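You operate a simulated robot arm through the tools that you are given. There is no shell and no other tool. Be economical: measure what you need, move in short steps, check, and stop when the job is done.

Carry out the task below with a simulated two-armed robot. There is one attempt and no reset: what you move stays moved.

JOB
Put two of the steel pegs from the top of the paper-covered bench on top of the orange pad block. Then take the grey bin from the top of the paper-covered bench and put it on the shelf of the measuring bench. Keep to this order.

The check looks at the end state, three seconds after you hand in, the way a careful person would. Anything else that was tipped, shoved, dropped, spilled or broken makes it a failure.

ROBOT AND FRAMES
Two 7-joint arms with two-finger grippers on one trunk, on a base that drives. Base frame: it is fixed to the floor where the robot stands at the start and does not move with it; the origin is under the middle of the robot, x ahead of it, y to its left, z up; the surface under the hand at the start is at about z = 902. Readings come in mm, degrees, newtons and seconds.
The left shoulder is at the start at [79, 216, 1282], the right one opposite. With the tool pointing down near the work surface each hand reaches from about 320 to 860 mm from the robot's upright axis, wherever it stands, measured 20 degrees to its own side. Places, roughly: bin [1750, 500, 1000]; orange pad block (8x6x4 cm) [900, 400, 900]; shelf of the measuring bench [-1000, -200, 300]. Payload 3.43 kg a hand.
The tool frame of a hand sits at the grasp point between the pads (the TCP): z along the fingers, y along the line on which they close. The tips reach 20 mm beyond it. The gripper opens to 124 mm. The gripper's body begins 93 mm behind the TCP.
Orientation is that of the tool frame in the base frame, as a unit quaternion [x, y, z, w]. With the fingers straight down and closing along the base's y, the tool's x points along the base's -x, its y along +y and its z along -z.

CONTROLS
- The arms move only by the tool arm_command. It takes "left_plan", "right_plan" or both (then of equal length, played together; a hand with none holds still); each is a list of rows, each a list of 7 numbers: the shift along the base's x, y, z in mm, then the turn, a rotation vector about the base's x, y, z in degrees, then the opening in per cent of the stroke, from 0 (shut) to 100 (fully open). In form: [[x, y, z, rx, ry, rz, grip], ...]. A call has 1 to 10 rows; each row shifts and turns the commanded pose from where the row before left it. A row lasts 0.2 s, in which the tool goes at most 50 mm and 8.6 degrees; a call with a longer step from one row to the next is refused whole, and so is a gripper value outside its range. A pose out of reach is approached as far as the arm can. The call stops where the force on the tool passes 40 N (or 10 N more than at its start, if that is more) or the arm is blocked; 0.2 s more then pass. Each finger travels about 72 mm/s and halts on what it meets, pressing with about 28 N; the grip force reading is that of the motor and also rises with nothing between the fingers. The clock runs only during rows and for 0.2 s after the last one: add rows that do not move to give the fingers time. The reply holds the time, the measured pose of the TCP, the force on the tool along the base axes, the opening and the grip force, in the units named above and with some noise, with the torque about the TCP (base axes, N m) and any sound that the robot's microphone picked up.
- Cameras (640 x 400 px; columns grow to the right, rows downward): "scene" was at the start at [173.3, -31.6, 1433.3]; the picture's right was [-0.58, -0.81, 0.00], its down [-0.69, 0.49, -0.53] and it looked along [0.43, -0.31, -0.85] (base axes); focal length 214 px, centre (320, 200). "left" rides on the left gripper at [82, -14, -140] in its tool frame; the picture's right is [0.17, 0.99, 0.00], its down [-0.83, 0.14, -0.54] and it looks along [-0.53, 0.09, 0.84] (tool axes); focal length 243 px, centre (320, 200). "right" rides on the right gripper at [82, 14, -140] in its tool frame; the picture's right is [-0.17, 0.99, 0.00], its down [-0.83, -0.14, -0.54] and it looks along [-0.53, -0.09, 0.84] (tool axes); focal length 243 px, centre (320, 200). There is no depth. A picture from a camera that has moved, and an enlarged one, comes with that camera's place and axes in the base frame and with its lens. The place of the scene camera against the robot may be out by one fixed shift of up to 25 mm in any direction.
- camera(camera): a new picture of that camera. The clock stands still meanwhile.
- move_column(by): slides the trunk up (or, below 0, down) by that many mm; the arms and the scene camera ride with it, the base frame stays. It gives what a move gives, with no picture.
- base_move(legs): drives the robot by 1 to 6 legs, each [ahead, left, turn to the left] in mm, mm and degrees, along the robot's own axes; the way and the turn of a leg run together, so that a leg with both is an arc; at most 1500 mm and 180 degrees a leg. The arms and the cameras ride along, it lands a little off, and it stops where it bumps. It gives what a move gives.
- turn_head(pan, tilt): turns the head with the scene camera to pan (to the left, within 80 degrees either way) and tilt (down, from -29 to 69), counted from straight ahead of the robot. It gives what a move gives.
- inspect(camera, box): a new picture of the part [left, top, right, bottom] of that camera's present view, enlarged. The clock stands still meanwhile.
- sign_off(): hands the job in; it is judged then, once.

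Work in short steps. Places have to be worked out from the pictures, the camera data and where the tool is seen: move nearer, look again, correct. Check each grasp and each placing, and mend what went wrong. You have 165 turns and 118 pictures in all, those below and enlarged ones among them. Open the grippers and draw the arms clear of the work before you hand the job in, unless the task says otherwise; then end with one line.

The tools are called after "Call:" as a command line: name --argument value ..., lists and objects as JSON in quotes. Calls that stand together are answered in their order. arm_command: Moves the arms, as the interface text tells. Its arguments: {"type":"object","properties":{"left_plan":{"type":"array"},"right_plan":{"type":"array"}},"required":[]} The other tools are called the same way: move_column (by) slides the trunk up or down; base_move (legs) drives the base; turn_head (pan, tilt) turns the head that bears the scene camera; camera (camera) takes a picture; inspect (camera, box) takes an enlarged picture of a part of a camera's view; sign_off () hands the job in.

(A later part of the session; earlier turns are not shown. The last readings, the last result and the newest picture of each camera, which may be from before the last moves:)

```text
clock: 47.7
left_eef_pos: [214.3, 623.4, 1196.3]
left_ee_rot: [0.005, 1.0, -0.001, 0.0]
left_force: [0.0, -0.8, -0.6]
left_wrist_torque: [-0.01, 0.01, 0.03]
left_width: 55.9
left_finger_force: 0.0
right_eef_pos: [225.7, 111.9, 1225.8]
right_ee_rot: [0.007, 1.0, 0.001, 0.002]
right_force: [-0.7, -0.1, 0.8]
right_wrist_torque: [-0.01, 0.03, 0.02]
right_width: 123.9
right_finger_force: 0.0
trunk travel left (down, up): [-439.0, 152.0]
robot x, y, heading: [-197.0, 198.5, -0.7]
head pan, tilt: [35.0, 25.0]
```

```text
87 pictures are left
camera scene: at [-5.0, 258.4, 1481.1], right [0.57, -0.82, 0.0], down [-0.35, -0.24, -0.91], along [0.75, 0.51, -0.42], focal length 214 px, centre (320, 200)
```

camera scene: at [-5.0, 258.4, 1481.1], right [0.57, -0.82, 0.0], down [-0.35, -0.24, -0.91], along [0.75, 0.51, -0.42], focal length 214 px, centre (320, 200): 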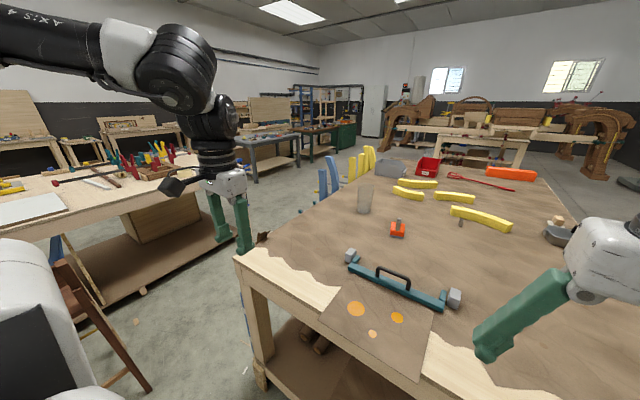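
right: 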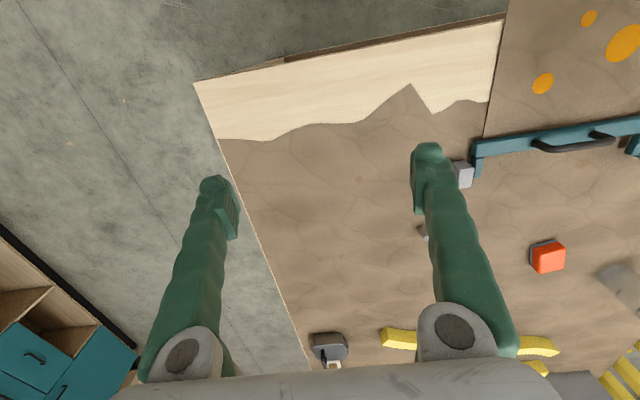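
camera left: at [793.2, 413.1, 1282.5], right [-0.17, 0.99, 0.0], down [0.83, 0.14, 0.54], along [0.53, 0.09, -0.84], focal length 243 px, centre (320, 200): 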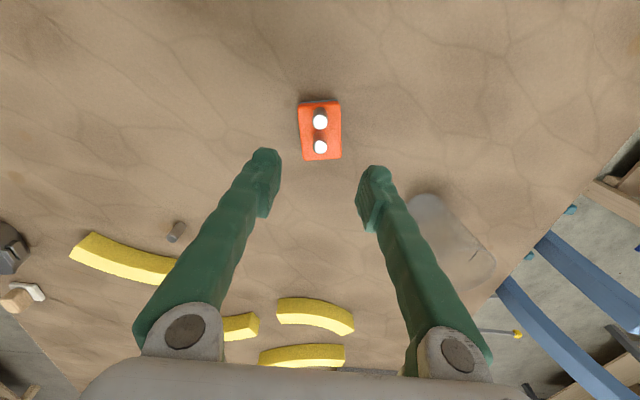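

I zoom in on the bin area to see which item is the grey bin and what stands round it.

Call:
inspect --camera "scene" --box '[300, 130, 460, 230]'

Call:
inspect --camera "scene" --box '[220, 120, 360, 210]'

```text
4.00 times, centred on (380, 180) of scene
camera zoom: at [-5.0, 258.4, 1481.1], right [0.57, -0.82, 0.0], down [-0.35, -0.24, -0.91], along [0.75, 0.51, -0.42], focal length 858 px, centre (80, 280)
```

zoom: 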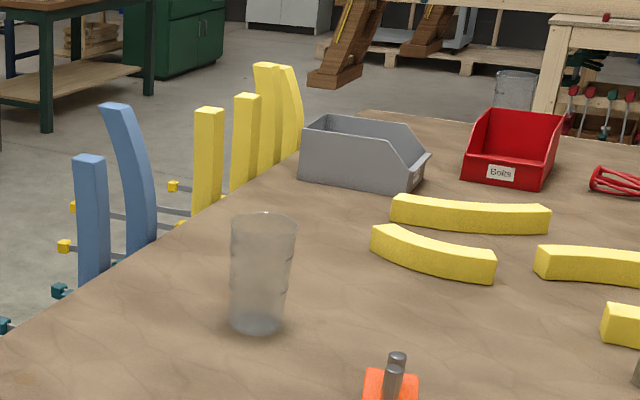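

```text
4.44 times, centred on (290, 165) of scene
camera zoom: at [-5.0, 258.4, 1481.1], right [0.57, -0.82, 0.0], down [-0.35, -0.24, -0.91], along [0.75, 0.51, -0.42], focal length 953 px, centre (453, 356)
```

zoom: 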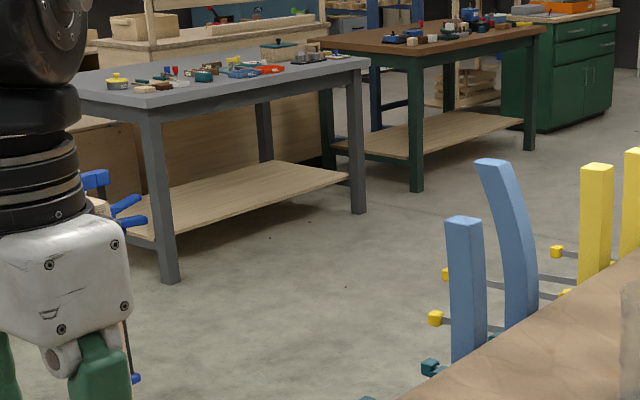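

The grey bin stands on the far left of the bench, about [1740–1890, 640–860], behind clamped slabs. I check the left aisle floor for a driving route.

Call:
turn_head --pan 75 --tilt 35

Call:
camera --camera "scene"

Call:
turn_head --pan -40 --tilt 25

Call:
camera --camera "scene"

```text
clock: 48.7
left_eef_pos: [212.6, 623.8, 1195.6]
left_ee_rot: [0.004, 1.0, 0.0, 0.0]
left_force: [0.4, -0.1, -0.1]
left_wrist_torque: [0.01, -0.06, 0.0]
left_width: 55.6
left_finger_force: 0.0
right_eef_pos: [225.0, 109.8, 1226.5]
right_ee_rot: [0.008, 1.0, 0.002, 0.002]
right_force: [1.1, 0.0, -0.3]
right_wrist_torque: [0.0, -0.04, 0.01]
right_width: 123.8
right_finger_force: 0.1
trunk travel left (down, up): [-439.0, 152.0]
robot x, y, heading: [-199.2, 200.6, -0.6]
head pan, tilt: [75.0, 35.0]
```

```text
84 pictures are left
camera scene: at [-57.2, 291.0, 1465.3], right [0.96, -0.27, 0.0], down [-0.15, -0.55, -0.82], along [0.22, 0.79, -0.57], focal length 214 px, centre (320, 200)
```

scene: 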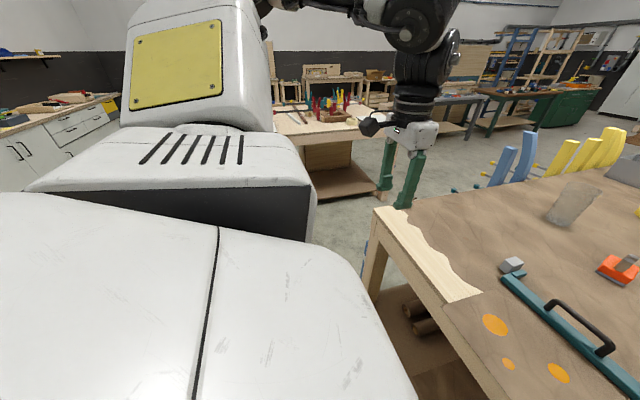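

```text
clock: 50.7
left_eef_pos: [212.8, 624.1, 1195.2]
left_ee_rot: [0.004, 1.0, 0.001, 0.0]
left_force: [-0.9, 1.1, 0.2]
left_wrist_torque: [0.0, 0.01, 0.03]
left_width: 55.6
left_finger_force: 0.0
right_eef_pos: [225.2, 111.7, 1226.7]
right_ee_rot: [0.007, 1.0, 0.001, 0.001]
right_force: [0.1, 0.1, -0.2]
right_wrist_torque: [0.0, -0.01, -0.01]
right_width: 124.2
right_finger_force: 0.0
trunk travel left (down, up): [-439.0, 152.0]
robot x, y, heading: [-195.4, 201.0, -0.8]
head pan, tilt: [-40.0, 25.0]
```

```text
83 pictures are left
camera scene: at [-11.0, 146.3, 1481.1], right [-0.65, -0.76, 0.0], down [-0.32, 0.27, -0.91], along [0.69, -0.59, -0.42], focal length 214 px, centre (320, 200)
```

scene: 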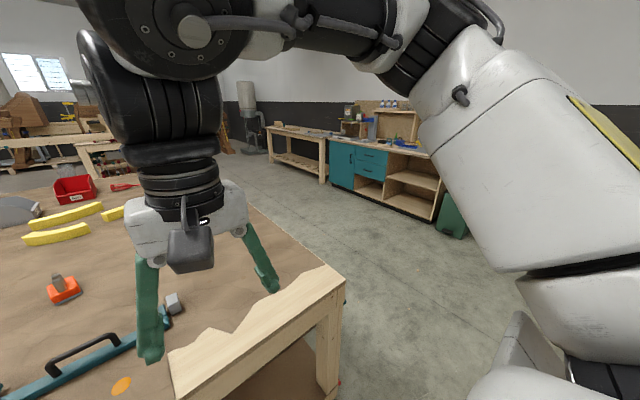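

The right side is wide open. I drive around the right side toward the bench's far end.

Call:
base_move --legs '[[0, -1050, 0], [1500, 0, 0], [1500, 0, 0], [300, 0, 0]]'

Call:
turn_head --pan 70 --tilt 25

Call:
camera --camera "scene"

```text
clock: 83.9
left_eef_pos: [3451.9, -292.7, 1195.6]
left_ee_rot: [-0.005, 1.0, 0.0, 0.0]
left_force: [0.0, 0.5, -0.4]
left_wrist_torque: [0.04, 0.0, 0.02]
left_width: 55.8
left_finger_force: 0.3
right_eef_pos: [3473.4, -806.3, 1225.5]
right_ee_rot: [-0.003, 1.0, 0.0, 0.002]
right_force: [0.1, 0.4, 1.3]
right_wrist_torque: [-0.02, -0.01, 0.01]
right_width: 124.0
right_finger_force: 0.1
trunk travel left (down, up): [-439.0, 152.0]
robot x, y, heading: [3049.8, -725.5, 0.5]
head pan, tilt: [-40.0, 25.0]
```

```text
clock: 85.8
left_eef_pos: [3452.3, -294.9, 1195.4]
left_ee_rot: [-0.005, 1.0, 0.0, -0.001]
left_force: [0.4, -0.1, 0.0]
left_wrist_torque: [0.01, -0.02, -0.01]
left_width: 56.0
left_finger_force: 0.0
right_eef_pos: [3474.6, -806.5, 1227.2]
right_ee_rot: [-0.003, 1.0, 0.0, 0.002]
right_force: [0.2, -0.5, 0.1]
right_wrist_torque: [0.01, -0.01, 0.04]
right_width: 123.8
right_finger_force: 0.1
trunk travel left (down, up): [-439.0, 152.0]
robot x, y, heading: [3048.5, -726.2, 0.5]
head pan, tilt: [70.0, 25.0]
```

```text
82 pictures are left
camera scene: at [3197.8, -630.2, 1481.1], right [0.94, -0.33, 0.0], down [-0.14, -0.4, -0.91], along [0.3, 0.85, -0.42], focal length 214 px, centre (320, 200)
```

scene: 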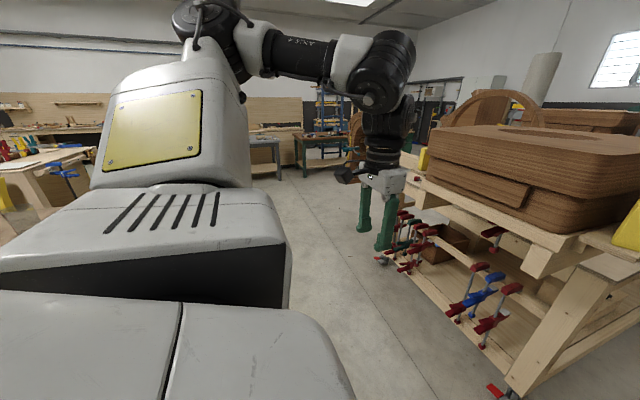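

The lane between the bench end and the clamp-laden bench looks clear. I drive left by 1100 and look again.

Call:
base_move --legs '[[0, 1100, 0]]'

Call:
camera --camera "scene"

```text
clock: 100.8
left_eef_pos: [3429.9, 817.8, 1195.5]
left_ee_rot: [-0.011, 1.0, 0.0, 0.0]
left_force: [-1.1, 0.6, 0.0]
left_wrist_torque: [0.0, -0.03, -0.03]
left_width: 55.7
left_finger_force: 0.0
right_eef_pos: [3457.8, 306.2, 1227.5]
right_ee_rot: [-0.008, 1.0, 0.0, 0.002]
right_force: [-0.2, -0.2, 0.2]
right_wrist_torque: [-0.01, 0.01, -0.03]
right_width: 123.8
right_finger_force: 0.1
trunk travel left (down, up): [-439.0, 152.0]
robot x, y, heading: [3034.8, 381.9, 1.1]
head pan, tilt: [70.0, 25.0]
```

```text
81 pictures are left
camera scene: at [3179.2, 478.8, 1481.1], right [0.95, -0.32, 0.0], down [-0.14, -0.4, -0.91], along [0.29, 0.86, -0.42], focal length 214 px, centre (320, 200)
```

scene: 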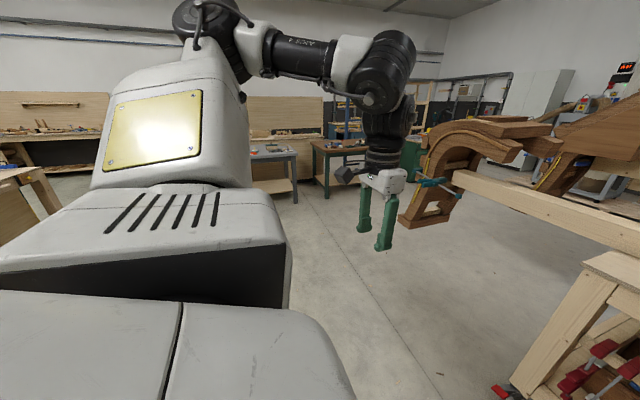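

Clear ahead on the left. I go another 1100 left, then turn to face the bench's long side.

Call:
base_move --legs '[[0, 1120, 0], [0, 0, -91]]'

Call:
turn_head --pan -60 --tilt 30

Call:
camera --camera "scene"

```text
clock: 121.4
left_eef_pos: [3434.3, 1084.3, 1195.4]
left_ee_rot: [0.718, 0.696, 0.0, 0.0]
left_force: [-1.0, -0.3, 0.6]
left_wrist_torque: [-0.02, -0.03, 0.02]
left_width: 55.7
left_finger_force: 0.0
right_eef_pos: [2922.0, 1083.5, 1226.9]
right_ee_rot: [0.72, 0.694, 0.0, 0.002]
right_force: [0.1, -0.2, -0.1]
right_wrist_torque: [-0.01, -0.01, -0.04]
right_width: 124.2
right_finger_force: 0.1
trunk travel left (down, up): [-439.0, 152.0]
robot x, y, heading: [3020.1, 1503.5, -91.7]
head pan, tilt: [70.0, 25.0]
```

```text
clock: 123.5
left_eef_pos: [3434.8, 1085.5, 1194.0]
left_ee_rot: [0.718, 0.696, 0.0, 0.0]
left_force: [-0.8, -0.1, -0.5]
left_wrist_torque: [0.03, -0.02, -0.02]
left_width: 55.9
left_finger_force: 0.2
right_eef_pos: [2921.1, 1083.9, 1226.7]
right_ee_rot: [0.72, 0.694, 0.0, 0.002]
right_force: [0.8, -0.3, 0.5]
right_wrist_torque: [-0.03, -0.01, -0.03]
right_width: 123.9
right_finger_force: 0.0
trunk travel left (down, up): [-439.0, 152.0]
robot x, y, heading: [3016.7, 1503.1, -91.8]
head pan, tilt: [-60.0, 30.0]
```

```text
80 pictures are left
camera scene: at [2930.1, 1349.5, 1473.1], right [-0.47, 0.88, 0.0], down [0.44, 0.24, -0.87], along [-0.76, -0.41, -0.5], focal length 214 px, centre (320, 200)
```

scene: 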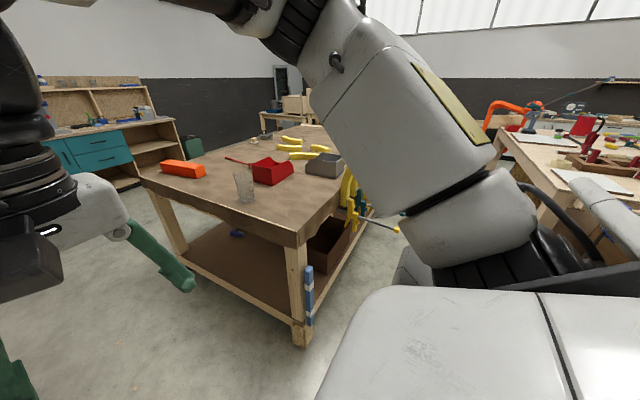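

The bin sits around [1800,730]; a clamp bar sticks out to about [1930,1284,750], which I must keep clear of. I zoom in on the bin.

Call:
inspect --camera "scene" --box '[220, 120, 420, 245]'

```text
3.20 times, centred on (320, 182) of scene
camera zoom: at [2930.1, 1349.5, 1473.1], right [-0.47, 0.88, 0.0], down [0.44, 0.24, -0.87], along [-0.76, -0.41, -0.5], focal length 686 px, centre (320, 256)
```

zoom: 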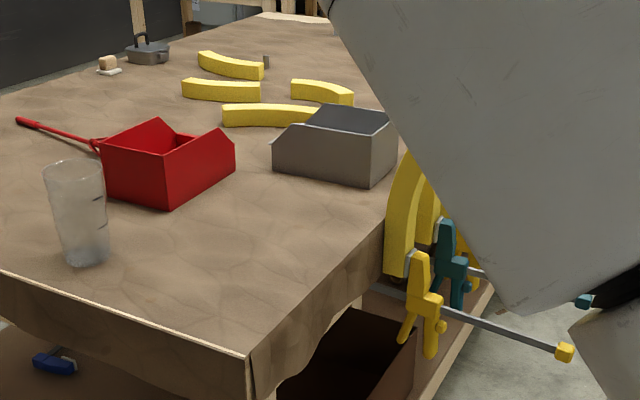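

I try to see the measuring bench in the distance, since the shelf decides how I grip the bin.

Call:
inspect --camera "scene" --box '[240, 80, 340, 140]'

```text
6.40 times, centred on (290, 110) of scene
camera zoom: at [2930.1, 1349.5, 1473.1], right [-0.47, 0.88, 0.0], down [0.44, 0.24, -0.87], along [-0.76, -0.41, -0.5], focal length 1373 px, centre (512, 776)
```

zoom: 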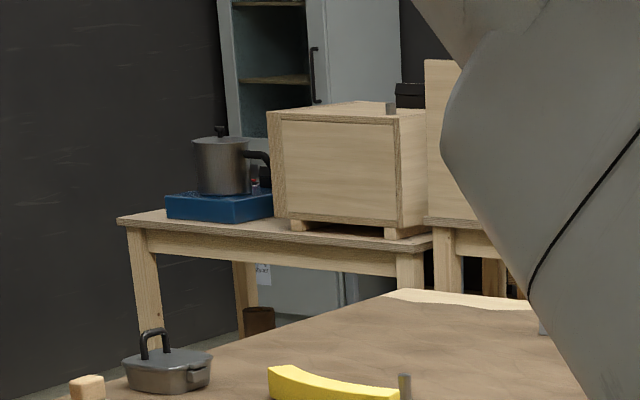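

The shelf isn't visible from here, so I plan a 45° pitched side-wall grip that suits sliding the bin under a bench top. I raise the trunk and drive to the bench's far-left corner, short of the clamp bar.

Call:
move_column --by 140

Call:
base_move --legs '[[110, -660, 0], [0, 0, -16]]'

Call:
turn_head --pan -10 --tilt 40

Call:
camera --camera "scene"

Call:
camera --camera "right"

```text
clock: 125.2
left_eef_pos: [3434.8, 1084.2, 1334.3]
left_ee_rot: [0.718, 0.696, 0.001, -0.002]
left_force: [-0.6, -0.1, -0.4]
left_wrist_torque: [0.02, -0.02, 0.03]
left_width: 55.9
left_finger_force: 0.1
right_eef_pos: [2921.8, 1082.7, 1365.4]
right_ee_rot: [0.72, 0.694, 0.001, 0.002]
right_force: [-0.3, -0.6, -1.1]
right_wrist_torque: [0.06, -0.02, 0.0]
right_width: 124.2
right_finger_force: 0.1
trunk travel left (down, up): [-579.0, 12.0]
robot x, y, heading: [3011.5, 1506.2, -91.7]
head pan, tilt: [-60.0, 30.0]
```

```text
clock: 135.7
left_eef_pos: [2631.8, 899.0, 1335.5]
left_ee_rot: [0.81, 0.587, 0.0, -0.001]
left_force: [-0.5, 0.8, -0.5]
left_wrist_torque: [0.0, 0.02, 0.0]
left_width: 55.6
left_finger_force: 0.0
right_eef_pos: [2139.5, 1040.4, 1366.6]
right_ee_rot: [0.811, 0.585, 0.0, 0.001]
right_force: [-0.4, 0.1, 0.1]
right_wrist_torque: [0.0, 0.03, -0.01]
right_width: 124.1
right_finger_force: 0.0
trunk travel left (down, up): [-579.0, 12.0]
robot x, y, heading: [2352.4, 1419.7, -108.0]
head pan, tilt: [-60.0, 30.0]
```

```text
clock: 136.8
left_eef_pos: [2631.0, 898.5, 1335.8]
left_ee_rot: [0.809, 0.587, 0.0, 0.0]
left_force: [0.6, 0.0, 0.1]
left_wrist_torque: [0.01, 0.02, 0.02]
left_width: 55.8
left_finger_force: 0.0
right_eef_pos: [2140.1, 1042.5, 1366.5]
right_ee_rot: [0.811, 0.584, 0.0, 0.002]
right_force: [0.2, 0.0, 0.1]
right_wrist_torque: [0.0, -0.01, 0.01]
right_width: 123.9
right_finger_force: 0.1
trunk travel left (down, up): [-579.0, 12.0]
robot x, y, heading: [2349.4, 1416.9, -108.2]
head pan, tilt: [-10.0, 40.0]
```

```text
77 pictures are left
camera scene: at [2298.5, 1330.9, 1618.4], right [-0.88, 0.47, 0.0], down [0.3, 0.57, -0.77], along [-0.36, -0.68, -0.64], focal length 214 px, centre (320, 200)
```

scene: 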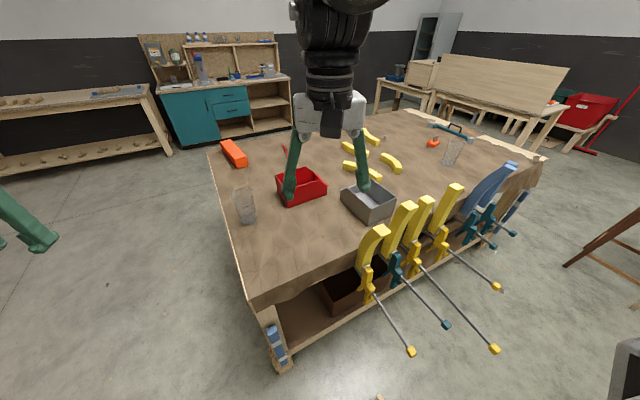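

```text
76 pictures are left
camera right: at [2177.3, 1116.4, 1505.3], right [0.88, -0.47, 0.0], down [-0.39, -0.74, 0.54], along [-0.25, -0.48, -0.84], focal length 243 px, centre (320, 200)
```

right: 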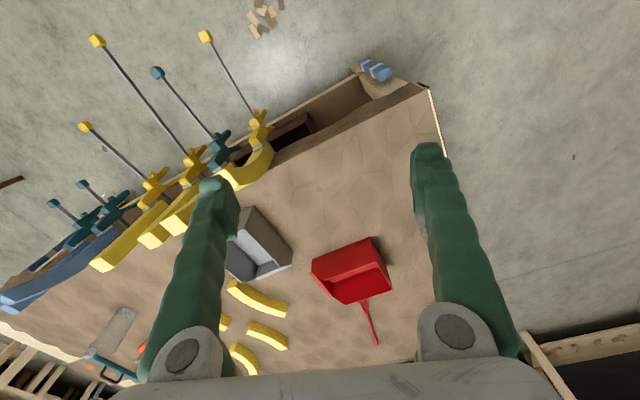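

Zooming on the bin from both cameras, and on the distant bench with the plywood.

Call:
inspect --camera "scene" --box '[320, 150, 480, 250]'

Call:
inspect --camera "right" --box '[200, 160, 328, 300]'

Call:
inspect --camera "scene" --box '[370, 40, 640, 180]'

```text
4.00 times, centred on (400, 200) of scene
camera zoom: at [2298.5, 1330.9, 1618.4], right [-0.88, 0.47, 0.0], down [0.3, 0.57, -0.77], along [-0.36, -0.68, -0.64], focal length 858 px, centre (0, 200)
```

zoom: 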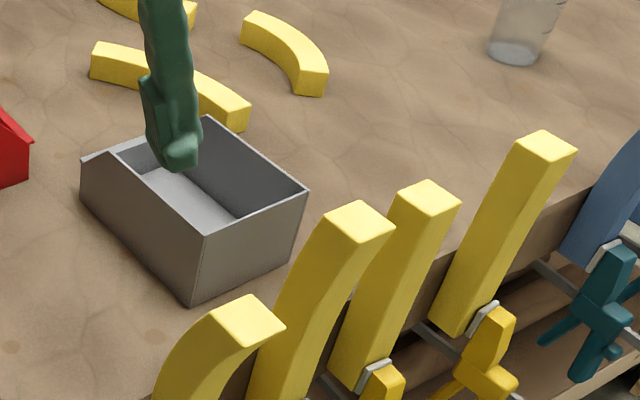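

```text
2.86 times, centred on (264, 230) of right
camera zoom: at [2177.3, 1116.4, 1505.3], right [0.88, -0.47, 0.0], down [-0.39, -0.74, 0.54], along [-0.25, -0.48, -0.84], focal length 693 px, centre (480, 114)
```

zoom: 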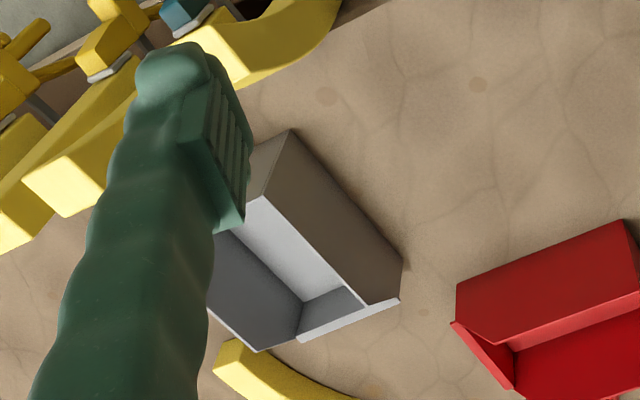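

```text
2.37 times, centred on (505, 110) of scene
camera zoom: at [2298.5, 1330.9, 1618.4], right [-0.88, 0.47, 0.0], down [0.3, 0.57, -0.77], along [-0.36, -0.68, -0.64], focal length 508 px, centre (-118, 413)
```

zoom: 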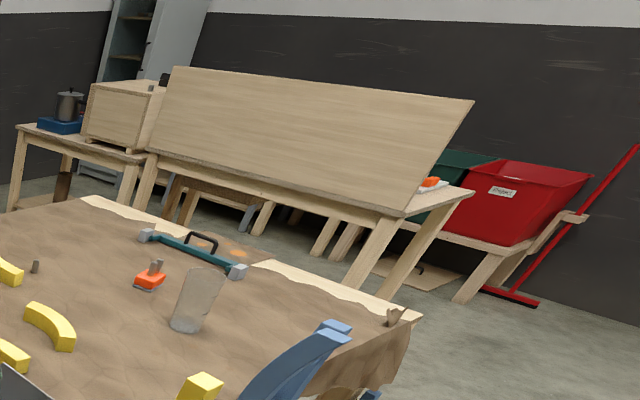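

Bin is empty: its +x side wall is at x≈1816, y 685–849, rim z≈1010. I swing the right hand over, yaw it 20° and pitch it 40° so it can straddle that wall at mid-length, staying high.

Call:
arm_command --right_plan '[[-32, -27, 0, 0, 0, 6.7, 80], [-32, -27, 0, 0, 0, 6.7, 60], [-32, -27, 0, 0, 0, 6.7, 50], [-32, -27, 0, -8, 0, 0, 50], [-32, -27, 0, -8, 0, 0, 50], [-32, -27, 0, -8, 0, 0, 50], [-32, -27, 0, -8, 0, 0, 50], [-32, -27, 0, -8, 0, 0, 50], [-34, -28, 0, 0, 0, 0, 50], [-34, -28, 0, 0, 0, 0, 50]]'

Call:
camera --camera "right"

Call:
camera --camera "scene"

```text
clock: 139.0
left_eef_pos: [2631.1, 898.8, 1334.5]
left_ee_rot: [0.81, 0.587, -0.001, -0.001]
left_force: [1.0, 0.7, 0.9]
left_wrist_torque: [0.01, 0.0, -0.01]
left_width: 55.9
left_finger_force: 0.0
right_eef_pos: [2155.7, 911.3, 1341.1]
right_ee_rot: [0.66, 0.66, -0.249, 0.258]
right_force: [-0.4, 0.0, 0.2]
right_wrist_torque: [-0.01, -0.02, 0.0]
right_width: 62.0
right_finger_force: 0.2
right hand out of reach, approached as far as the arm can: row 1, 2, 3, 4, 5, 6, 7, 8, 9, 10
trunk travel left (down, up): [-579.0, 12.0]
robot x, y, heading: [2350.4, 1419.4, -108.1]
head pan, tilt: [-10.0, 40.0]
```

```text
72 pictures are left
camera right: at [2166.7, 1067.6, 1389.3], right [0.99, -0.12, 0.12], down [-0.15, -0.26, 0.95], along [-0.08, -0.96, -0.27], focal length 243 px, centre (320, 200)
```

right: 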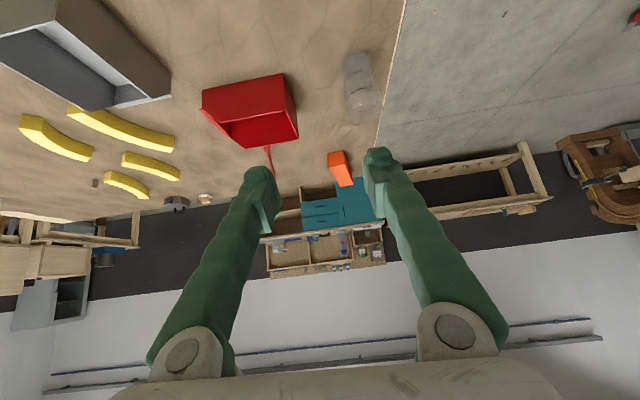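

```text
71 pictures are left
camera scene: at [2298.2, 1330.5, 1618.3], right [-0.88, 0.47, 0.0], down [0.3, 0.57, -0.77], along [-0.36, -0.68, -0.64], focal length 214 px, centre (320, 200)
```

scene: 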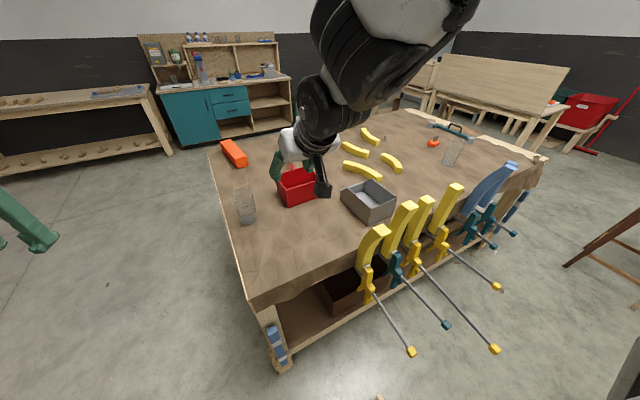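

The hand could not follow at that height. I lower it over the empty part of the bench to a more workable height and see how it follows.

Call:
arm_command --right_plan '[[0, 0, -30, 0, 0, 0, 50], [0, 0, -30, 0, 0, 0, 50], [0, 0, -30, 0, 0, 0, 50], [0, 0, -30, 0, 0, 0, 50], [0, 0, 0, 0, 0, 0, 50]]'

```text
clock: 140.4
left_eef_pos: [2631.7, 899.1, 1335.4]
left_ee_rot: [0.81, 0.587, -0.001, 0.0]
left_force: [-0.2, 0.2, -0.1]
left_wrist_torque: [-0.04, -0.04, 0.02]
left_width: 55.8
left_finger_force: 0.0
right_eef_pos: [2137.1, 906.9, 1218.7]
right_ee_rot: [0.678, 0.644, -0.244, 0.258]
right_force: [-0.6, 0.1, 0.1]
right_wrist_torque: [0.0, 0.01, -0.02]
right_width: 62.1
right_finger_force: 0.1
trunk travel left (down, up): [-579.0, 12.0]
robot x, y, heading: [2347.3, 1422.7, -108.3]
head pan, tilt: [-10.0, 40.0]
stopped in row 5 (right hand): the arm was blocked; the commanded pose is now the measured one
```

Commanded pose is resynced. I move toward the bin in modest steps at this lower height.

Call:
arm_command --right_plan '[[-35, -15, 0, 0, 0, 0, 50], [-35, -15, 0, 0, 0, 0, 50], [-35, -15, 0, 0, 0, 0, 50], [-35, -15, 0, 0, 0, 0, 50]]'

```text
clock: 141.4
left_eef_pos: [2630.7, 898.4, 1336.6]
left_ee_rot: [0.809, 0.587, -0.001, 0.0]
left_force: [0.1, -0.3, 0.3]
left_wrist_torque: [0.03, 0.0, -0.01]
left_width: 55.7
left_finger_force: 0.2
right_eef_pos: [2139.8, 906.1, 1217.8]
right_ee_rot: [0.677, 0.645, -0.243, 0.259]
right_force: [-0.9, 0.1, 0.8]
right_wrist_torque: [0.0, -0.02, 0.01]
right_width: 62.2
right_finger_force: 0.0
right hand out of reach, approached as far as the arm can: row 1, 2, 3, 4
trunk travel left (down, up): [-579.0, 12.0]
robot x, y, heading: [2352.3, 1418.8, -108.2]
head pan, tilt: [-10.0, 40.0]
```

Still stuck, probably a wrist limit in this pose. I undo the pitch and test translation with the tool pointing down.

Call:
arm_command --right_plan '[[0, 0, 0, 8, 0, 0, 50], [0, 0, 0, 8, 0, 0, 50], [0, 0, 0, 8, 0, 0, 50], [0, 0, 0, 8, 0, 0, 50], [0, 0, 0, 8, 0, 0, 50], [-30, -10, 0, 0, 0, 0, 50], [-30, -10, 0, 0, 0, 0, 50], [-30, -10, 0, 0, 0, 0, 50]]'

```text
clock: 142.8
left_eef_pos: [2630.9, 898.7, 1335.1]
left_ee_rot: [0.809, 0.587, 0.001, -0.001]
left_force: [0.5, 0.0, -0.2]
left_wrist_torque: [0.01, -0.03, -0.03]
left_width: 55.8
left_finger_force: 0.1
right_eef_pos: [2163.9, 930.1, 1259.7]
right_ee_rot: [0.754, 0.654, 0.012, 0.061]
right_force: [0.7, 1.0, -0.3]
right_wrist_torque: [-0.02, 0.03, 0.0]
right_width: 62.1
right_finger_force: 0.1
right hand out of reach, approached as far as the arm can: row 1, 2, 3, 4, 5, 6
trunk travel left (down, up): [-579.0, 12.0]
robot x, y, heading: [2347.0, 1416.8, -108.1]
head pan, tilt: [-10.0, 40.0]
stopped in row 6 (right hand): the arm was blocked; the commanded pose is now the measured one
```

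I look at the arm's configuration before trying more.

Call:
camera --camera "scene"

Call:
turn_head --pan -60 --tilt 10

Call:
camera --camera "scene"

```text
70 pictures are left
camera scene: at [2298.2, 1330.8, 1618.3], right [-0.88, 0.47, 0.0], down [0.3, 0.57, -0.77], along [-0.36, -0.68, -0.64], focal length 214 px, centre (320, 200)
```

scene: 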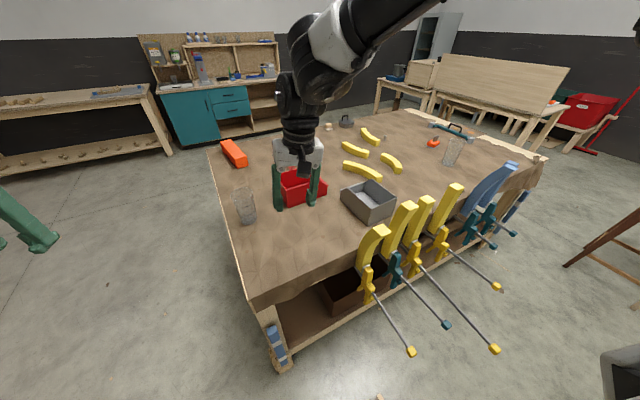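

```text
clock: 143.9
left_eef_pos: [2632.5, 900.2, 1334.9]
left_ee_rot: [0.81, 0.587, 0.0, 0.0]
left_force: [-0.1, 0.2, 1.1]
left_wrist_torque: [0.02, 0.0, -0.04]
left_width: 56.1
left_finger_force: 0.0
right_eef_pos: [2165.2, 930.7, 1259.5]
right_ee_rot: [0.753, 0.655, 0.012, 0.06]
right_force: [0.3, -0.1, -0.6]
right_wrist_torque: [0.0, -0.03, 0.04]
right_width: 62.2
right_finger_force: 0.0
trunk travel left (down, up): [-579.0, 12.0]
robot x, y, heading: [2352.6, 1417.1, -108.4]
head pan, tilt: [-60.0, 10.0]
```

```text
69 pictures are left
camera scene: at [2247.6, 1386.5, 1666.0], right [-0.21, 0.98, 0.0], down [0.17, 0.04, -0.98], along [-0.96, -0.2, -0.17], focal length 214 px, centre (320, 200)
```

scene: 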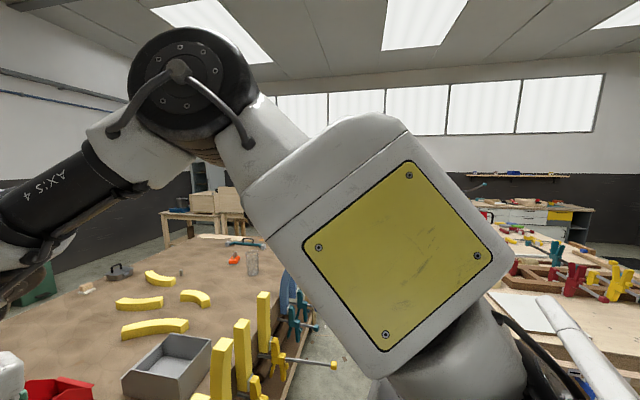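

The right wrist seems limited when yawed inward. I'll bring the right hand back to its rest pose and turn the base left ~43°, so the needed hand yaw becomes an outward one and the right shoulder leads toward the bin.

Call:
arm_command --right_plan '[[-5, 25, 30, 4.4, 5.6, 0, 50], [-5, 30, 30, 0, 0, -5, 50], [-10, 30, 30, 0, 0, -5, 50], [-5, 25, 15, 0, 0, 0, 50], [0, 0, 0, 0, 0, 0, 50]]'

Call:
base_move --legs '[[0, 0, 43]]'

```text
clock: 145.2
left_eef_pos: [2630.9, 896.8, 1335.3]
left_ee_rot: [0.809, 0.587, 0.0, 0.0]
left_force: [-0.6, -0.6, 0.6]
left_wrist_torque: [0.03, 0.01, -0.02]
left_width: 55.8
left_finger_force: 0.1
right_eef_pos: [2145.2, 1038.6, 1364.6]
right_ee_rot: [0.808, 0.59, 0.0, -0.003]
right_force: [0.0, -0.3, 0.6]
right_wrist_torque: [0.01, 0.01, 0.02]
right_width: 61.9
right_finger_force: 0.0
trunk travel left (down, up): [-579.0, 12.0]
robot x, y, heading: [2349.4, 1421.0, -108.2]
head pan, tilt: [-60.0, 10.0]
```

```text
clock: 148.2
left_eef_pos: [2908.7, 1222.6, 1335.2]
left_ee_rot: [0.543, 0.84, 0.0, 0.0]
left_force: [0.2, -0.1, 0.3]
left_wrist_torque: [0.01, 0.0, 0.01]
left_width: 55.7
left_finger_force: 0.1
right_eef_pos: [2453.2, 1000.1, 1363.7]
right_ee_rot: [0.54, 0.842, 0.0, -0.002]
right_force: [-0.6, -0.1, -0.2]
right_wrist_torque: [0.0, -0.02, 0.0]
right_width: 62.1
right_finger_force: 0.1
trunk travel left (down, up): [-579.0, 12.0]
robot x, y, heading: [2351.8, 1418.2, -65.9]
head pan, tilt: [-60.0, 10.0]
```

Now move the right hand over the bench toward the bin, tool down, yawing outward by 23°.

Call:
arm_command --right_plan '[[-38, -20, -12, 0, 0, 0, 50], [-38, -20, -12, 0, 0, 0, 50], [-40, -20, -12, 0, 0, -7.7, 50], [-40, -20, -12, 0, 0, -7.7, 50], [-40, -20, -12, 0, 0, -7.6, 50], [-40, -20, -12, 0, 0, 0, 50], [-40, -20, -12, 0, 0, 0, 50], [-40, -20, -12, 0, 0, 0, 50], [-40, -20, -12, 0, 0, 0, 50], [-40, -20, -6, 0, 0, 0, 50]]'

```text
clock: 150.4
left_eef_pos: [2907.9, 1223.2, 1336.6]
left_ee_rot: [0.543, 0.84, 0.0, 0.0]
left_force: [0.9, 0.4, -0.5]
left_wrist_torque: [0.0, -0.02, -0.02]
left_width: 55.7
left_finger_force: 0.1
right_eef_pos: [2177.3, 943.9, 1226.2]
right_ee_rot: [0.699, 0.715, -0.001, 0.0]
right_force: [-0.3, 0.0, 0.6]
right_wrist_torque: [0.02, -0.03, -0.01]
right_width: 61.8
right_finger_force: 0.0
right hand out of reach, approached as far as the arm can: row 2, 6, 7, 8, 9, 10
trunk travel left (down, up): [-579.0, 12.0]
robot x, y, heading: [2349.9, 1416.8, -65.7]
head pan, tilt: [-60.0, 10.0]
```

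It stalls at x≈2177 again. I test going lower at this spot (free bench surface beneath) to find where the limit lies.

Call:
arm_command --right_plan '[[0, 0, -30, 0, 0, 0, 50], [0, 0, -30, 0, 0, 0, 50], [0, 0, -30, 0, 0, 0, 50], [0, 0, 0, 0, 0, 0, 50]]'

Call:
turn_head --pan -50 --tilt 35

Call:
camera --camera "scene"

Call:
camera --camera "right"

```text
clock: 151.4
left_eef_pos: [2909.0, 1224.0, 1334.6]
left_ee_rot: [0.542, 0.84, 0.0, 0.0]
left_force: [-0.4, 0.8, 0.1]
left_wrist_torque: [-0.03, -0.01, -0.02]
left_width: 56.0
left_finger_force: 0.1
right_eef_pos: [2180.4, 945.9, 1136.4]
right_ee_rot: [0.697, 0.718, 0.0, -0.001]
right_force: [-1.0, 0.8, -0.5]
right_wrist_torque: [0.0, 0.01, -0.03]
right_width: 61.8
right_finger_force: 0.0
trunk travel left (down, up): [-579.0, 12.0]
robot x, y, heading: [2350.2, 1420.4, -65.9]
head pan, tilt: [-60.0, 10.0]
```

```text
clock: 152.3
left_eef_pos: [2909.6, 1222.9, 1334.8]
left_ee_rot: [0.543, 0.84, 0.0, 0.0]
left_force: [-0.3, 0.1, 0.2]
left_wrist_torque: [-0.01, 0.02, 0.0]
left_width: 55.8
left_finger_force: 0.0
right_eef_pos: [2179.6, 943.3, 1137.4]
right_ee_rot: [0.698, 0.716, 0.0, -0.001]
right_force: [0.3, -0.7, -0.3]
right_wrist_torque: [-0.01, 0.02, -0.01]
right_width: 61.9
right_finger_force: 0.0
trunk travel left (down, up): [-579.0, 12.0]
robot x, y, heading: [2351.3, 1419.9, -66.1]
head pan, tilt: [-50.0, 35.0]
```

```text
68 pictures are left
camera scene: at [2316.6, 1327.3, 1626.0], right [-0.9, 0.44, 0.0], down [0.25, 0.52, -0.82], along [-0.36, -0.74, -0.57], focal length 214 px, centre (320, 200)
```

scene: 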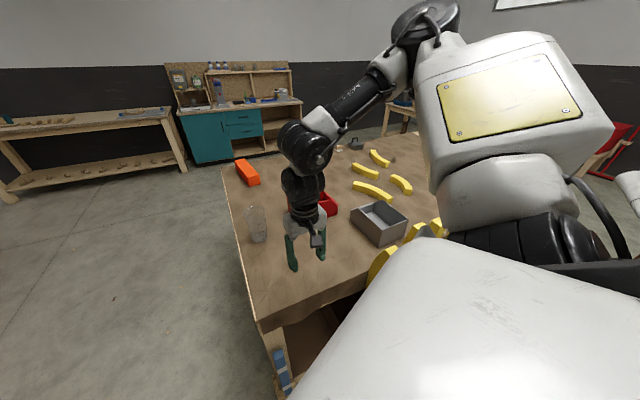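

```text
67 pictures are left
camera right: at [2190.8, 1027.1, 1276.7], right [0.99, -0.14, 0.0], down [-0.12, -0.84, 0.54], along [-0.08, -0.53, -0.84], focal length 243 px, centre (320, 200)
```

right: 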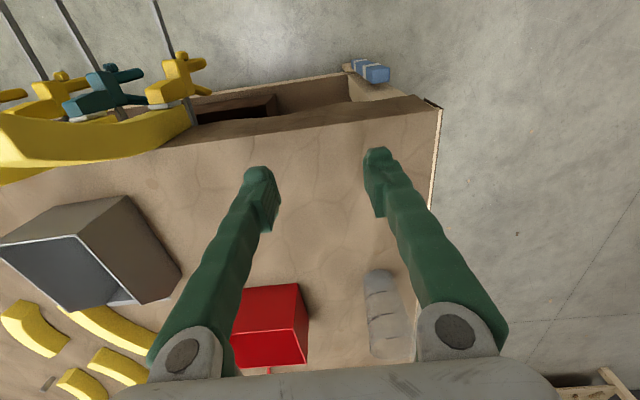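

It followed down fine. At this lower height I try again toward the bin.

Call:
arm_command --right_plan '[[-20, -25, 0, 0, 0, 0, 50], [-20, -25, 0, 0, 0, 0, 50], [-25, -25, 0, 0, 0, 0, 50], [-30, -20, 0, 0, 0, 0, 50], [-30, -10, 0, 0, 0, 0, 50], [-30, -10, 0, 0, 0, 0, 50]]'

```text
clock: 153.7
left_eef_pos: [2906.5, 1223.6, 1335.9]
left_ee_rot: [0.543, 0.84, 0.0, 0.0]
left_force: [0.4, 0.7, -0.3]
left_wrist_torque: [-0.02, -0.02, 0.01]
left_width: 55.8
left_finger_force: 0.0
right_eef_pos: [2160.4, 958.7, 1142.2]
right_ee_rot: [0.699, 0.716, -0.001, -0.001]
right_force: [-0.6, -0.3, -0.3]
right_wrist_torque: [0.01, 0.02, 0.0]
right_width: 62.1
right_finger_force: 0.0
right hand out of reach, approached as far as the arm can: row 1, 2, 3, 4, 5, 6
trunk travel left (down, up): [-579.0, 12.0]
robot x, y, heading: [2350.8, 1417.6, -65.9]
head pan, tilt: [-50.0, 35.0]
```

I test with the yaw restored to the arm's neutral and moving straight ahead over the free bench area.

Call:
arm_command --right_plan '[[0, 0, 0, 0, 0, 8, 50], [0, 0, 0, 0, 0, 8, 50], [0, 0, 0, 0, 0, 7, 50], [10, -30, 0, 0, 0, 0, 50], [10, -30, 0, 0, 0, 0, 50], [10, -30, 0, 0, 0, 0, 50], [10, -30, 0, 0, 0, 0, 50]]'

```text
clock: 155.3
left_eef_pos: [2907.1, 1223.3, 1334.8]
left_ee_rot: [0.543, 0.84, 0.001, 0.001]
left_force: [0.5, 0.1, -0.5]
left_wrist_torque: [0.01, -0.02, -0.02]
left_width: 56.0
left_finger_force: 0.1
right_eef_pos: [2207.4, 997.6, 1168.5]
right_ee_rot: [0.61, 0.792, -0.003, -0.004]
right_force: [0.1, 0.2, 1.1]
right_wrist_torque: [-0.02, 0.0, -0.02]
right_width: 62.1
right_finger_force: 0.0
right hand out of reach, approached as far as the arm can: row 1, 2, 3, 4, 5, 6, 7
trunk travel left (down, up): [-579.0, 12.0]
robot x, y, heading: [2348.6, 1420.5, -65.9]
head pan, tilt: [-50.0, 35.0]
```

Inward yaw clearly pushes it back, so outward yaw should free it. I test yawing outward ~45° and then moving ahead.

Call:
arm_command --right_plan '[[0, 0, 0, 0, 0, -8, 50], [0, 0, 0, 0, 0, -8, 50], [0, 0, 0, 0, 0, -8, 50], [0, 0, 0, 0, 0, -8, 50], [0, 0, 0, 0, 0, -8, 50], [0, -30, 0, 0, 0, 0, 50], [0, -30, 0, 0, 0, 0, 50], [0, -30, 0, 0, 0, 0, 50], [0, -30, 0, 0, 0, 0, 50]]'

```text
clock: 157.3
left_eef_pos: [2908.7, 1222.4, 1334.1]
left_ee_rot: [0.543, 0.84, 0.001, -0.001]
left_force: [-0.2, -0.2, 0.0]
left_wrist_torque: [-0.03, 0.02, -0.01]
left_width: 55.7
left_finger_force: 0.0
right_eef_pos: [2208.8, 872.0, 1166.7]
right_ee_rot: [0.844, 0.537, 0.0, -0.006]
right_force: [-0.8, -0.1, -0.1]
right_wrist_torque: [0.04, 0.01, 0.02]
right_width: 62.2
right_finger_force: 0.0
trunk travel left (down, up): [-579.0, 12.0]
robot x, y, heading: [2347.4, 1418.9, -65.8]
head pan, tilt: [-50.0, 35.0]
```

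Freed. The limit seems to bite only when the arm is folded, so I extend toward the bin with this outward yaw first.

Call:
arm_command --right_plan '[[-20, -35, 0, 0, 0, 0, 50], [-25, -35, 0, 0, 0, 0, 50], [-35, -20, 0, 0, 0, 0, 50], [-40, -10, 0, 0, 0, 0, 50], [-40, -5, 0, 0, 0, 0, 50], [-40, 0, 0, 0, 0, 0, 50], [-40, 0, 0, 0, 0, 0, 50], [-40, 0, 0, 0, 0, 0, 50], [0, 0, 0, 0, 0, 0, 50]]'

```text
clock: 159.3
left_eef_pos: [2909.2, 1223.4, 1335.8]
left_ee_rot: [0.543, 0.84, 0.0, 0.0]
left_force: [-0.1, -0.3, -0.8]
left_wrist_torque: [-0.03, 0.03, 0.0]
left_width: 56.0
left_finger_force: 0.0
right_eef_pos: [2067.4, 878.3, 1159.1]
right_ee_rot: [0.845, 0.534, -0.004, -0.004]
right_force: [0.2, 0.5, 0.6]
right_wrist_torque: [-0.04, 0.0, -0.04]
right_width: 61.9
right_finger_force: 0.1
right hand out of reach, approached as far as the arm can: row 3, 4, 5, 6, 7, 8
trunk travel left (down, up): [-579.0, 12.0]
robot x, y, heading: [2350.6, 1416.1, -65.8]
head pan, tilt: [-50.0, 35.0]
```

The right wrist works with outward yaw only, so I change the grip: the back wall (y≈849), closing along y, hand pointing to −x. I retract the hand first, then turn the base back to −108°.

Call:
arm_command --right_plan '[[30, 10, 20, 0, 0, 0, 50], [40, 15, 20, 0, 0, 0, 50], [40, 15, 20, 0, 0, 0, 50], [40, 15, 20, 0, 0, 0, 50], [40, 15, 20, 0, 0, 0, 45], [40, 15, 10, 0, 0, 0, 40], [40, 15, 10, 0, 0, 0, 40], [0, 0, 0, 0, 0, 0, 40]]'

Call:
base_move --legs '[[0, 0, -42]]'

```text
clock: 161.1
left_eef_pos: [2907.3, 1223.5, 1334.8]
left_ee_rot: [0.543, 0.84, 0.0, 0.0]
left_force: [0.1, 0.0, -0.1]
left_wrist_torque: [0.0, 0.05, -0.01]
left_width: 55.7
left_finger_force: 0.1
right_eef_pos: [2333.3, 978.3, 1280.6]
right_ee_rot: [0.844, 0.536, 0.0, -0.004]
right_force: [-0.3, -0.3, 0.7]
right_wrist_torque: [-0.01, -0.02, -0.01]
right_width: 49.3
right_finger_force: 0.0
trunk travel left (down, up): [-579.0, 12.0]
robot x, y, heading: [2350.7, 1418.7, -65.8]
head pan, tilt: [-50.0, 35.0]
```

```text
clock: 164.1
left_eef_pos: [2637.0, 902.0, 1334.7]
left_ee_rot: [0.806, 0.592, 0.0, 0.0]
left_force: [0.5, 0.2, 1.0]
left_wrist_torque: [0.01, 0.03, 0.04]
left_width: 55.7
left_finger_force: 0.0
right_eef_pos: [2044.5, 1100.4, 1280.8]
right_ee_rot: [0.98, 0.201, 0.001, -0.004]
right_force: [0.4, -1.2, 0.0]
right_wrist_torque: [-0.01, -0.02, 0.0]
right_width: 49.8
right_finger_force: 0.1
trunk travel left (down, up): [-579.0, 12.0]
robot x, y, heading: [2348.2, 1422.9, -107.8]
head pan, tilt: [-50.0, 35.0]
```

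Yaw matches the plan. I extend at height toward above the back wall's middle with the remaining −21.6° of yaw.

Call:
arm_command --right_plan '[[0, 0, 0, 0, 0, -7.2, 40], [-20, -30, 0, 0, 0, -7.2, 40], [-30, -30, 0, 0, 0, -7.2, 40], [-30, -30, 0, 0, 0, 0, 40], [-30, -30, 0, 0, 0, 0, 40], [-30, -30, 0, 0, 0, 0, 40], [-35, -30, 0, 0, 0, 0, 40], [-40, -25, 0, 0, 0, 0, 40], [-40, -23, 0, 0, 0, 0, 40], [-40, -23, 0, 0, 0, 0, 40]]'

Call:
camera --camera "right"

Call:
camera --camera "scene"

```text
clock: 166.3
left_eef_pos: [2634.6, 904.2, 1336.3]
left_ee_rot: [0.806, 0.592, 0.0, 0.001]
left_force: [-0.7, 0.3, -0.4]
left_wrist_torque: [0.0, -0.06, 0.0]
left_width: 55.5
left_finger_force: 0.1
right_eef_pos: [1785.9, 897.0, 1258.8]
right_ee_rot: [1.0, 0.014, 0.001, 0.002]
right_force: [-1.0, 0.8, -0.1]
right_wrist_torque: [-0.04, -0.06, 0.01]
right_width: 49.6
right_finger_force: 0.0
right hand out of reach, approached as far as the arm can: row 9, 10
trunk travel left (down, up): [-579.0, 12.0]
robot x, y, heading: [2349.5, 1418.5, -107.5]
head pan, tilt: [-50.0, 35.0]
```

```text
66 pictures are left
camera right: at [1867.4, 886.4, 1399.1], right [-0.14, -0.99, 0.0], down [-0.84, 0.12, 0.54], along [-0.53, 0.07, -0.84], focal length 243 px, centre (320, 200)
```

right: 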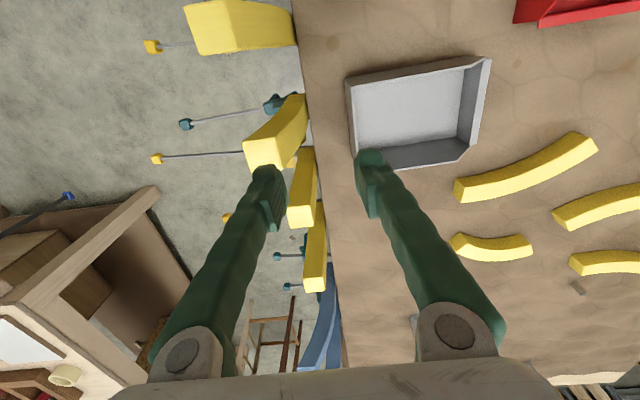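

```text
65 pictures are left
camera scene: at [2254.7, 1373.3, 1625.8], right [-0.38, 0.92, 0.0], down [0.53, 0.22, -0.82], along [-0.76, -0.31, -0.57], focal length 214 px, centre (320, 200)
```

scene: 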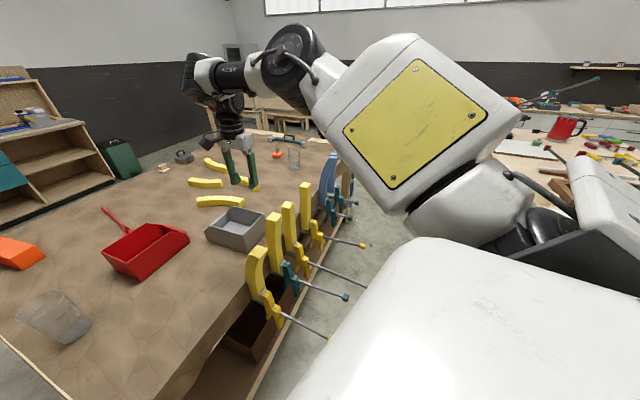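

From above: back wall at y≈848, bin centre x≈1748; the nearest slab's inner face is at y≈938, top ≈1085. I lower a bit and centre above the back wall.

Call:
arm_command --right_plan '[[0, -20, -30, 0, 0, 0, 40], [-10, -20, -30, 0, 0, 0, 40], [-15, -9, -30, 0, 0, 0, 40], [-13, 0, -20, 0, 0, 0, 40], [0, 0, 0, 0, 0, 0, 40]]'

Call:
camera --camera "right"

```text
clock: 167.5
left_eef_pos: [2636.4, 901.9, 1334.7]
left_ee_rot: [0.806, 0.592, 0.0, 0.0]
left_force: [-0.1, 0.0, 0.0]
left_wrist_torque: [-0.01, -0.06, 0.02]
left_width: 55.7
left_finger_force: 0.0
right_eef_pos: [1768.9, 878.0, 1153.3]
right_ee_rot: [1.0, 0.014, 0.001, -0.002]
right_force: [-0.5, -0.3, -0.5]
right_wrist_torque: [0.02, 0.03, -0.01]
right_width: 49.4
right_finger_force: 0.1
right hand out of reach, approached as far as the arm can: row 1, 2, 3
trunk travel left (down, up): [-579.0, 12.0]
robot x, y, heading: [2351.8, 1420.6, -107.6]
head pan, tilt: [-50.0, 35.0]
```

```text
64 pictures are left
camera right: at [1850.0, 866.3, 1292.0], right [-0.14, -0.99, 0.0], down [-0.84, 0.11, 0.54], along [-0.53, 0.08, -0.84], focal length 243 px, centre (320, 200)
```

right: 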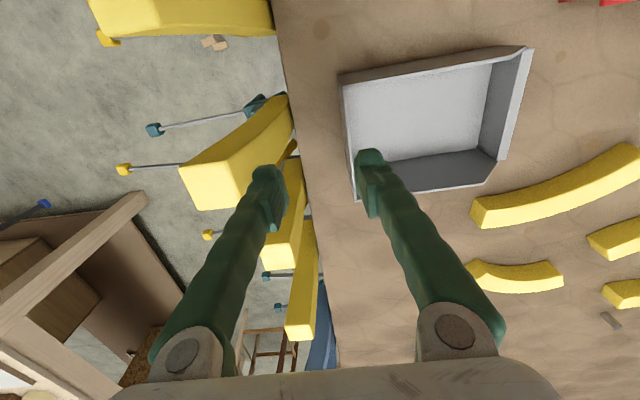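

The arm is at its reach edge, so I nudge the base 60 mm closer, with the hand safely above everything.

Call:
base_move --legs '[[57, -14, 0]]'

Call:
arm_command --right_plan '[[0, 0, 0, 0, 0, 0, 40]]'

Call:
camera --camera "right"

```text
clock: 168.5
left_eef_pos: [2611.8, 858.5, 1336.9]
left_ee_rot: [0.806, 0.592, -0.003, 0.001]
left_force: [-0.4, 1.2, -0.5]
left_wrist_torque: [-0.15, 0.08, -0.02]
left_width: 56.0
left_finger_force: 0.1
right_eef_pos: [1743.3, 832.7, 1158.2]
right_ee_rot: [1.0, 0.013, 0.0, 0.002]
right_force: [-0.2, 0.5, 0.8]
right_wrist_torque: [-0.06, 0.05, 0.0]
right_width: 49.7
right_finger_force: 0.0
trunk travel left (down, up): [-579.0, 12.0]
robot x, y, heading: [2315.9, 1369.7, -107.4]
head pan, tilt: [-50.0, 35.0]
```

```text
clock: 168.9
left_eef_pos: [2607.4, 852.0, 1334.4]
left_ee_rot: [0.805, 0.593, 0.001, 0.0]
left_force: [-0.3, 0.2, 0.1]
left_wrist_torque: [-0.02, 0.01, 0.01]
left_width: 55.7
left_finger_force: 0.1
right_eef_pos: [1739.2, 827.6, 1152.0]
right_ee_rot: [1.0, 0.014, 0.002, -0.002]
right_force: [0.3, 0.9, -0.1]
right_wrist_torque: [-0.03, -0.03, 0.01]
right_width: 49.7
right_finger_force: 0.1
trunk travel left (down, up): [-579.0, 12.0]
robot x, y, heading: [2322.6, 1370.7, -107.7]
head pan, tilt: [-50.0, 35.0]
```

```text
63 pictures are left
camera right: at [1820.7, 816.5, 1292.4], right [-0.14, -0.99, 0.0], down [-0.84, 0.11, 0.54], along [-0.53, 0.08, -0.84], focal length 243 px, centre (320, 200)
```

right: 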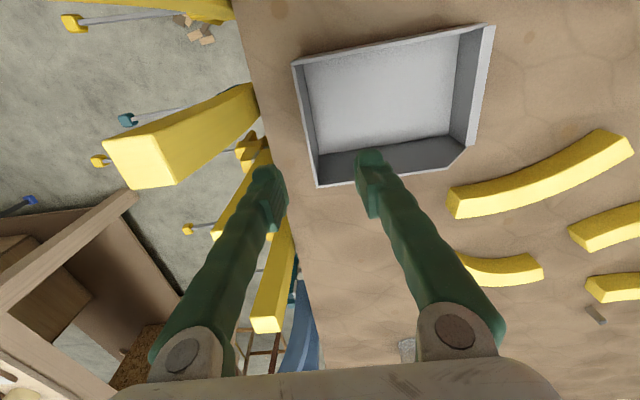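

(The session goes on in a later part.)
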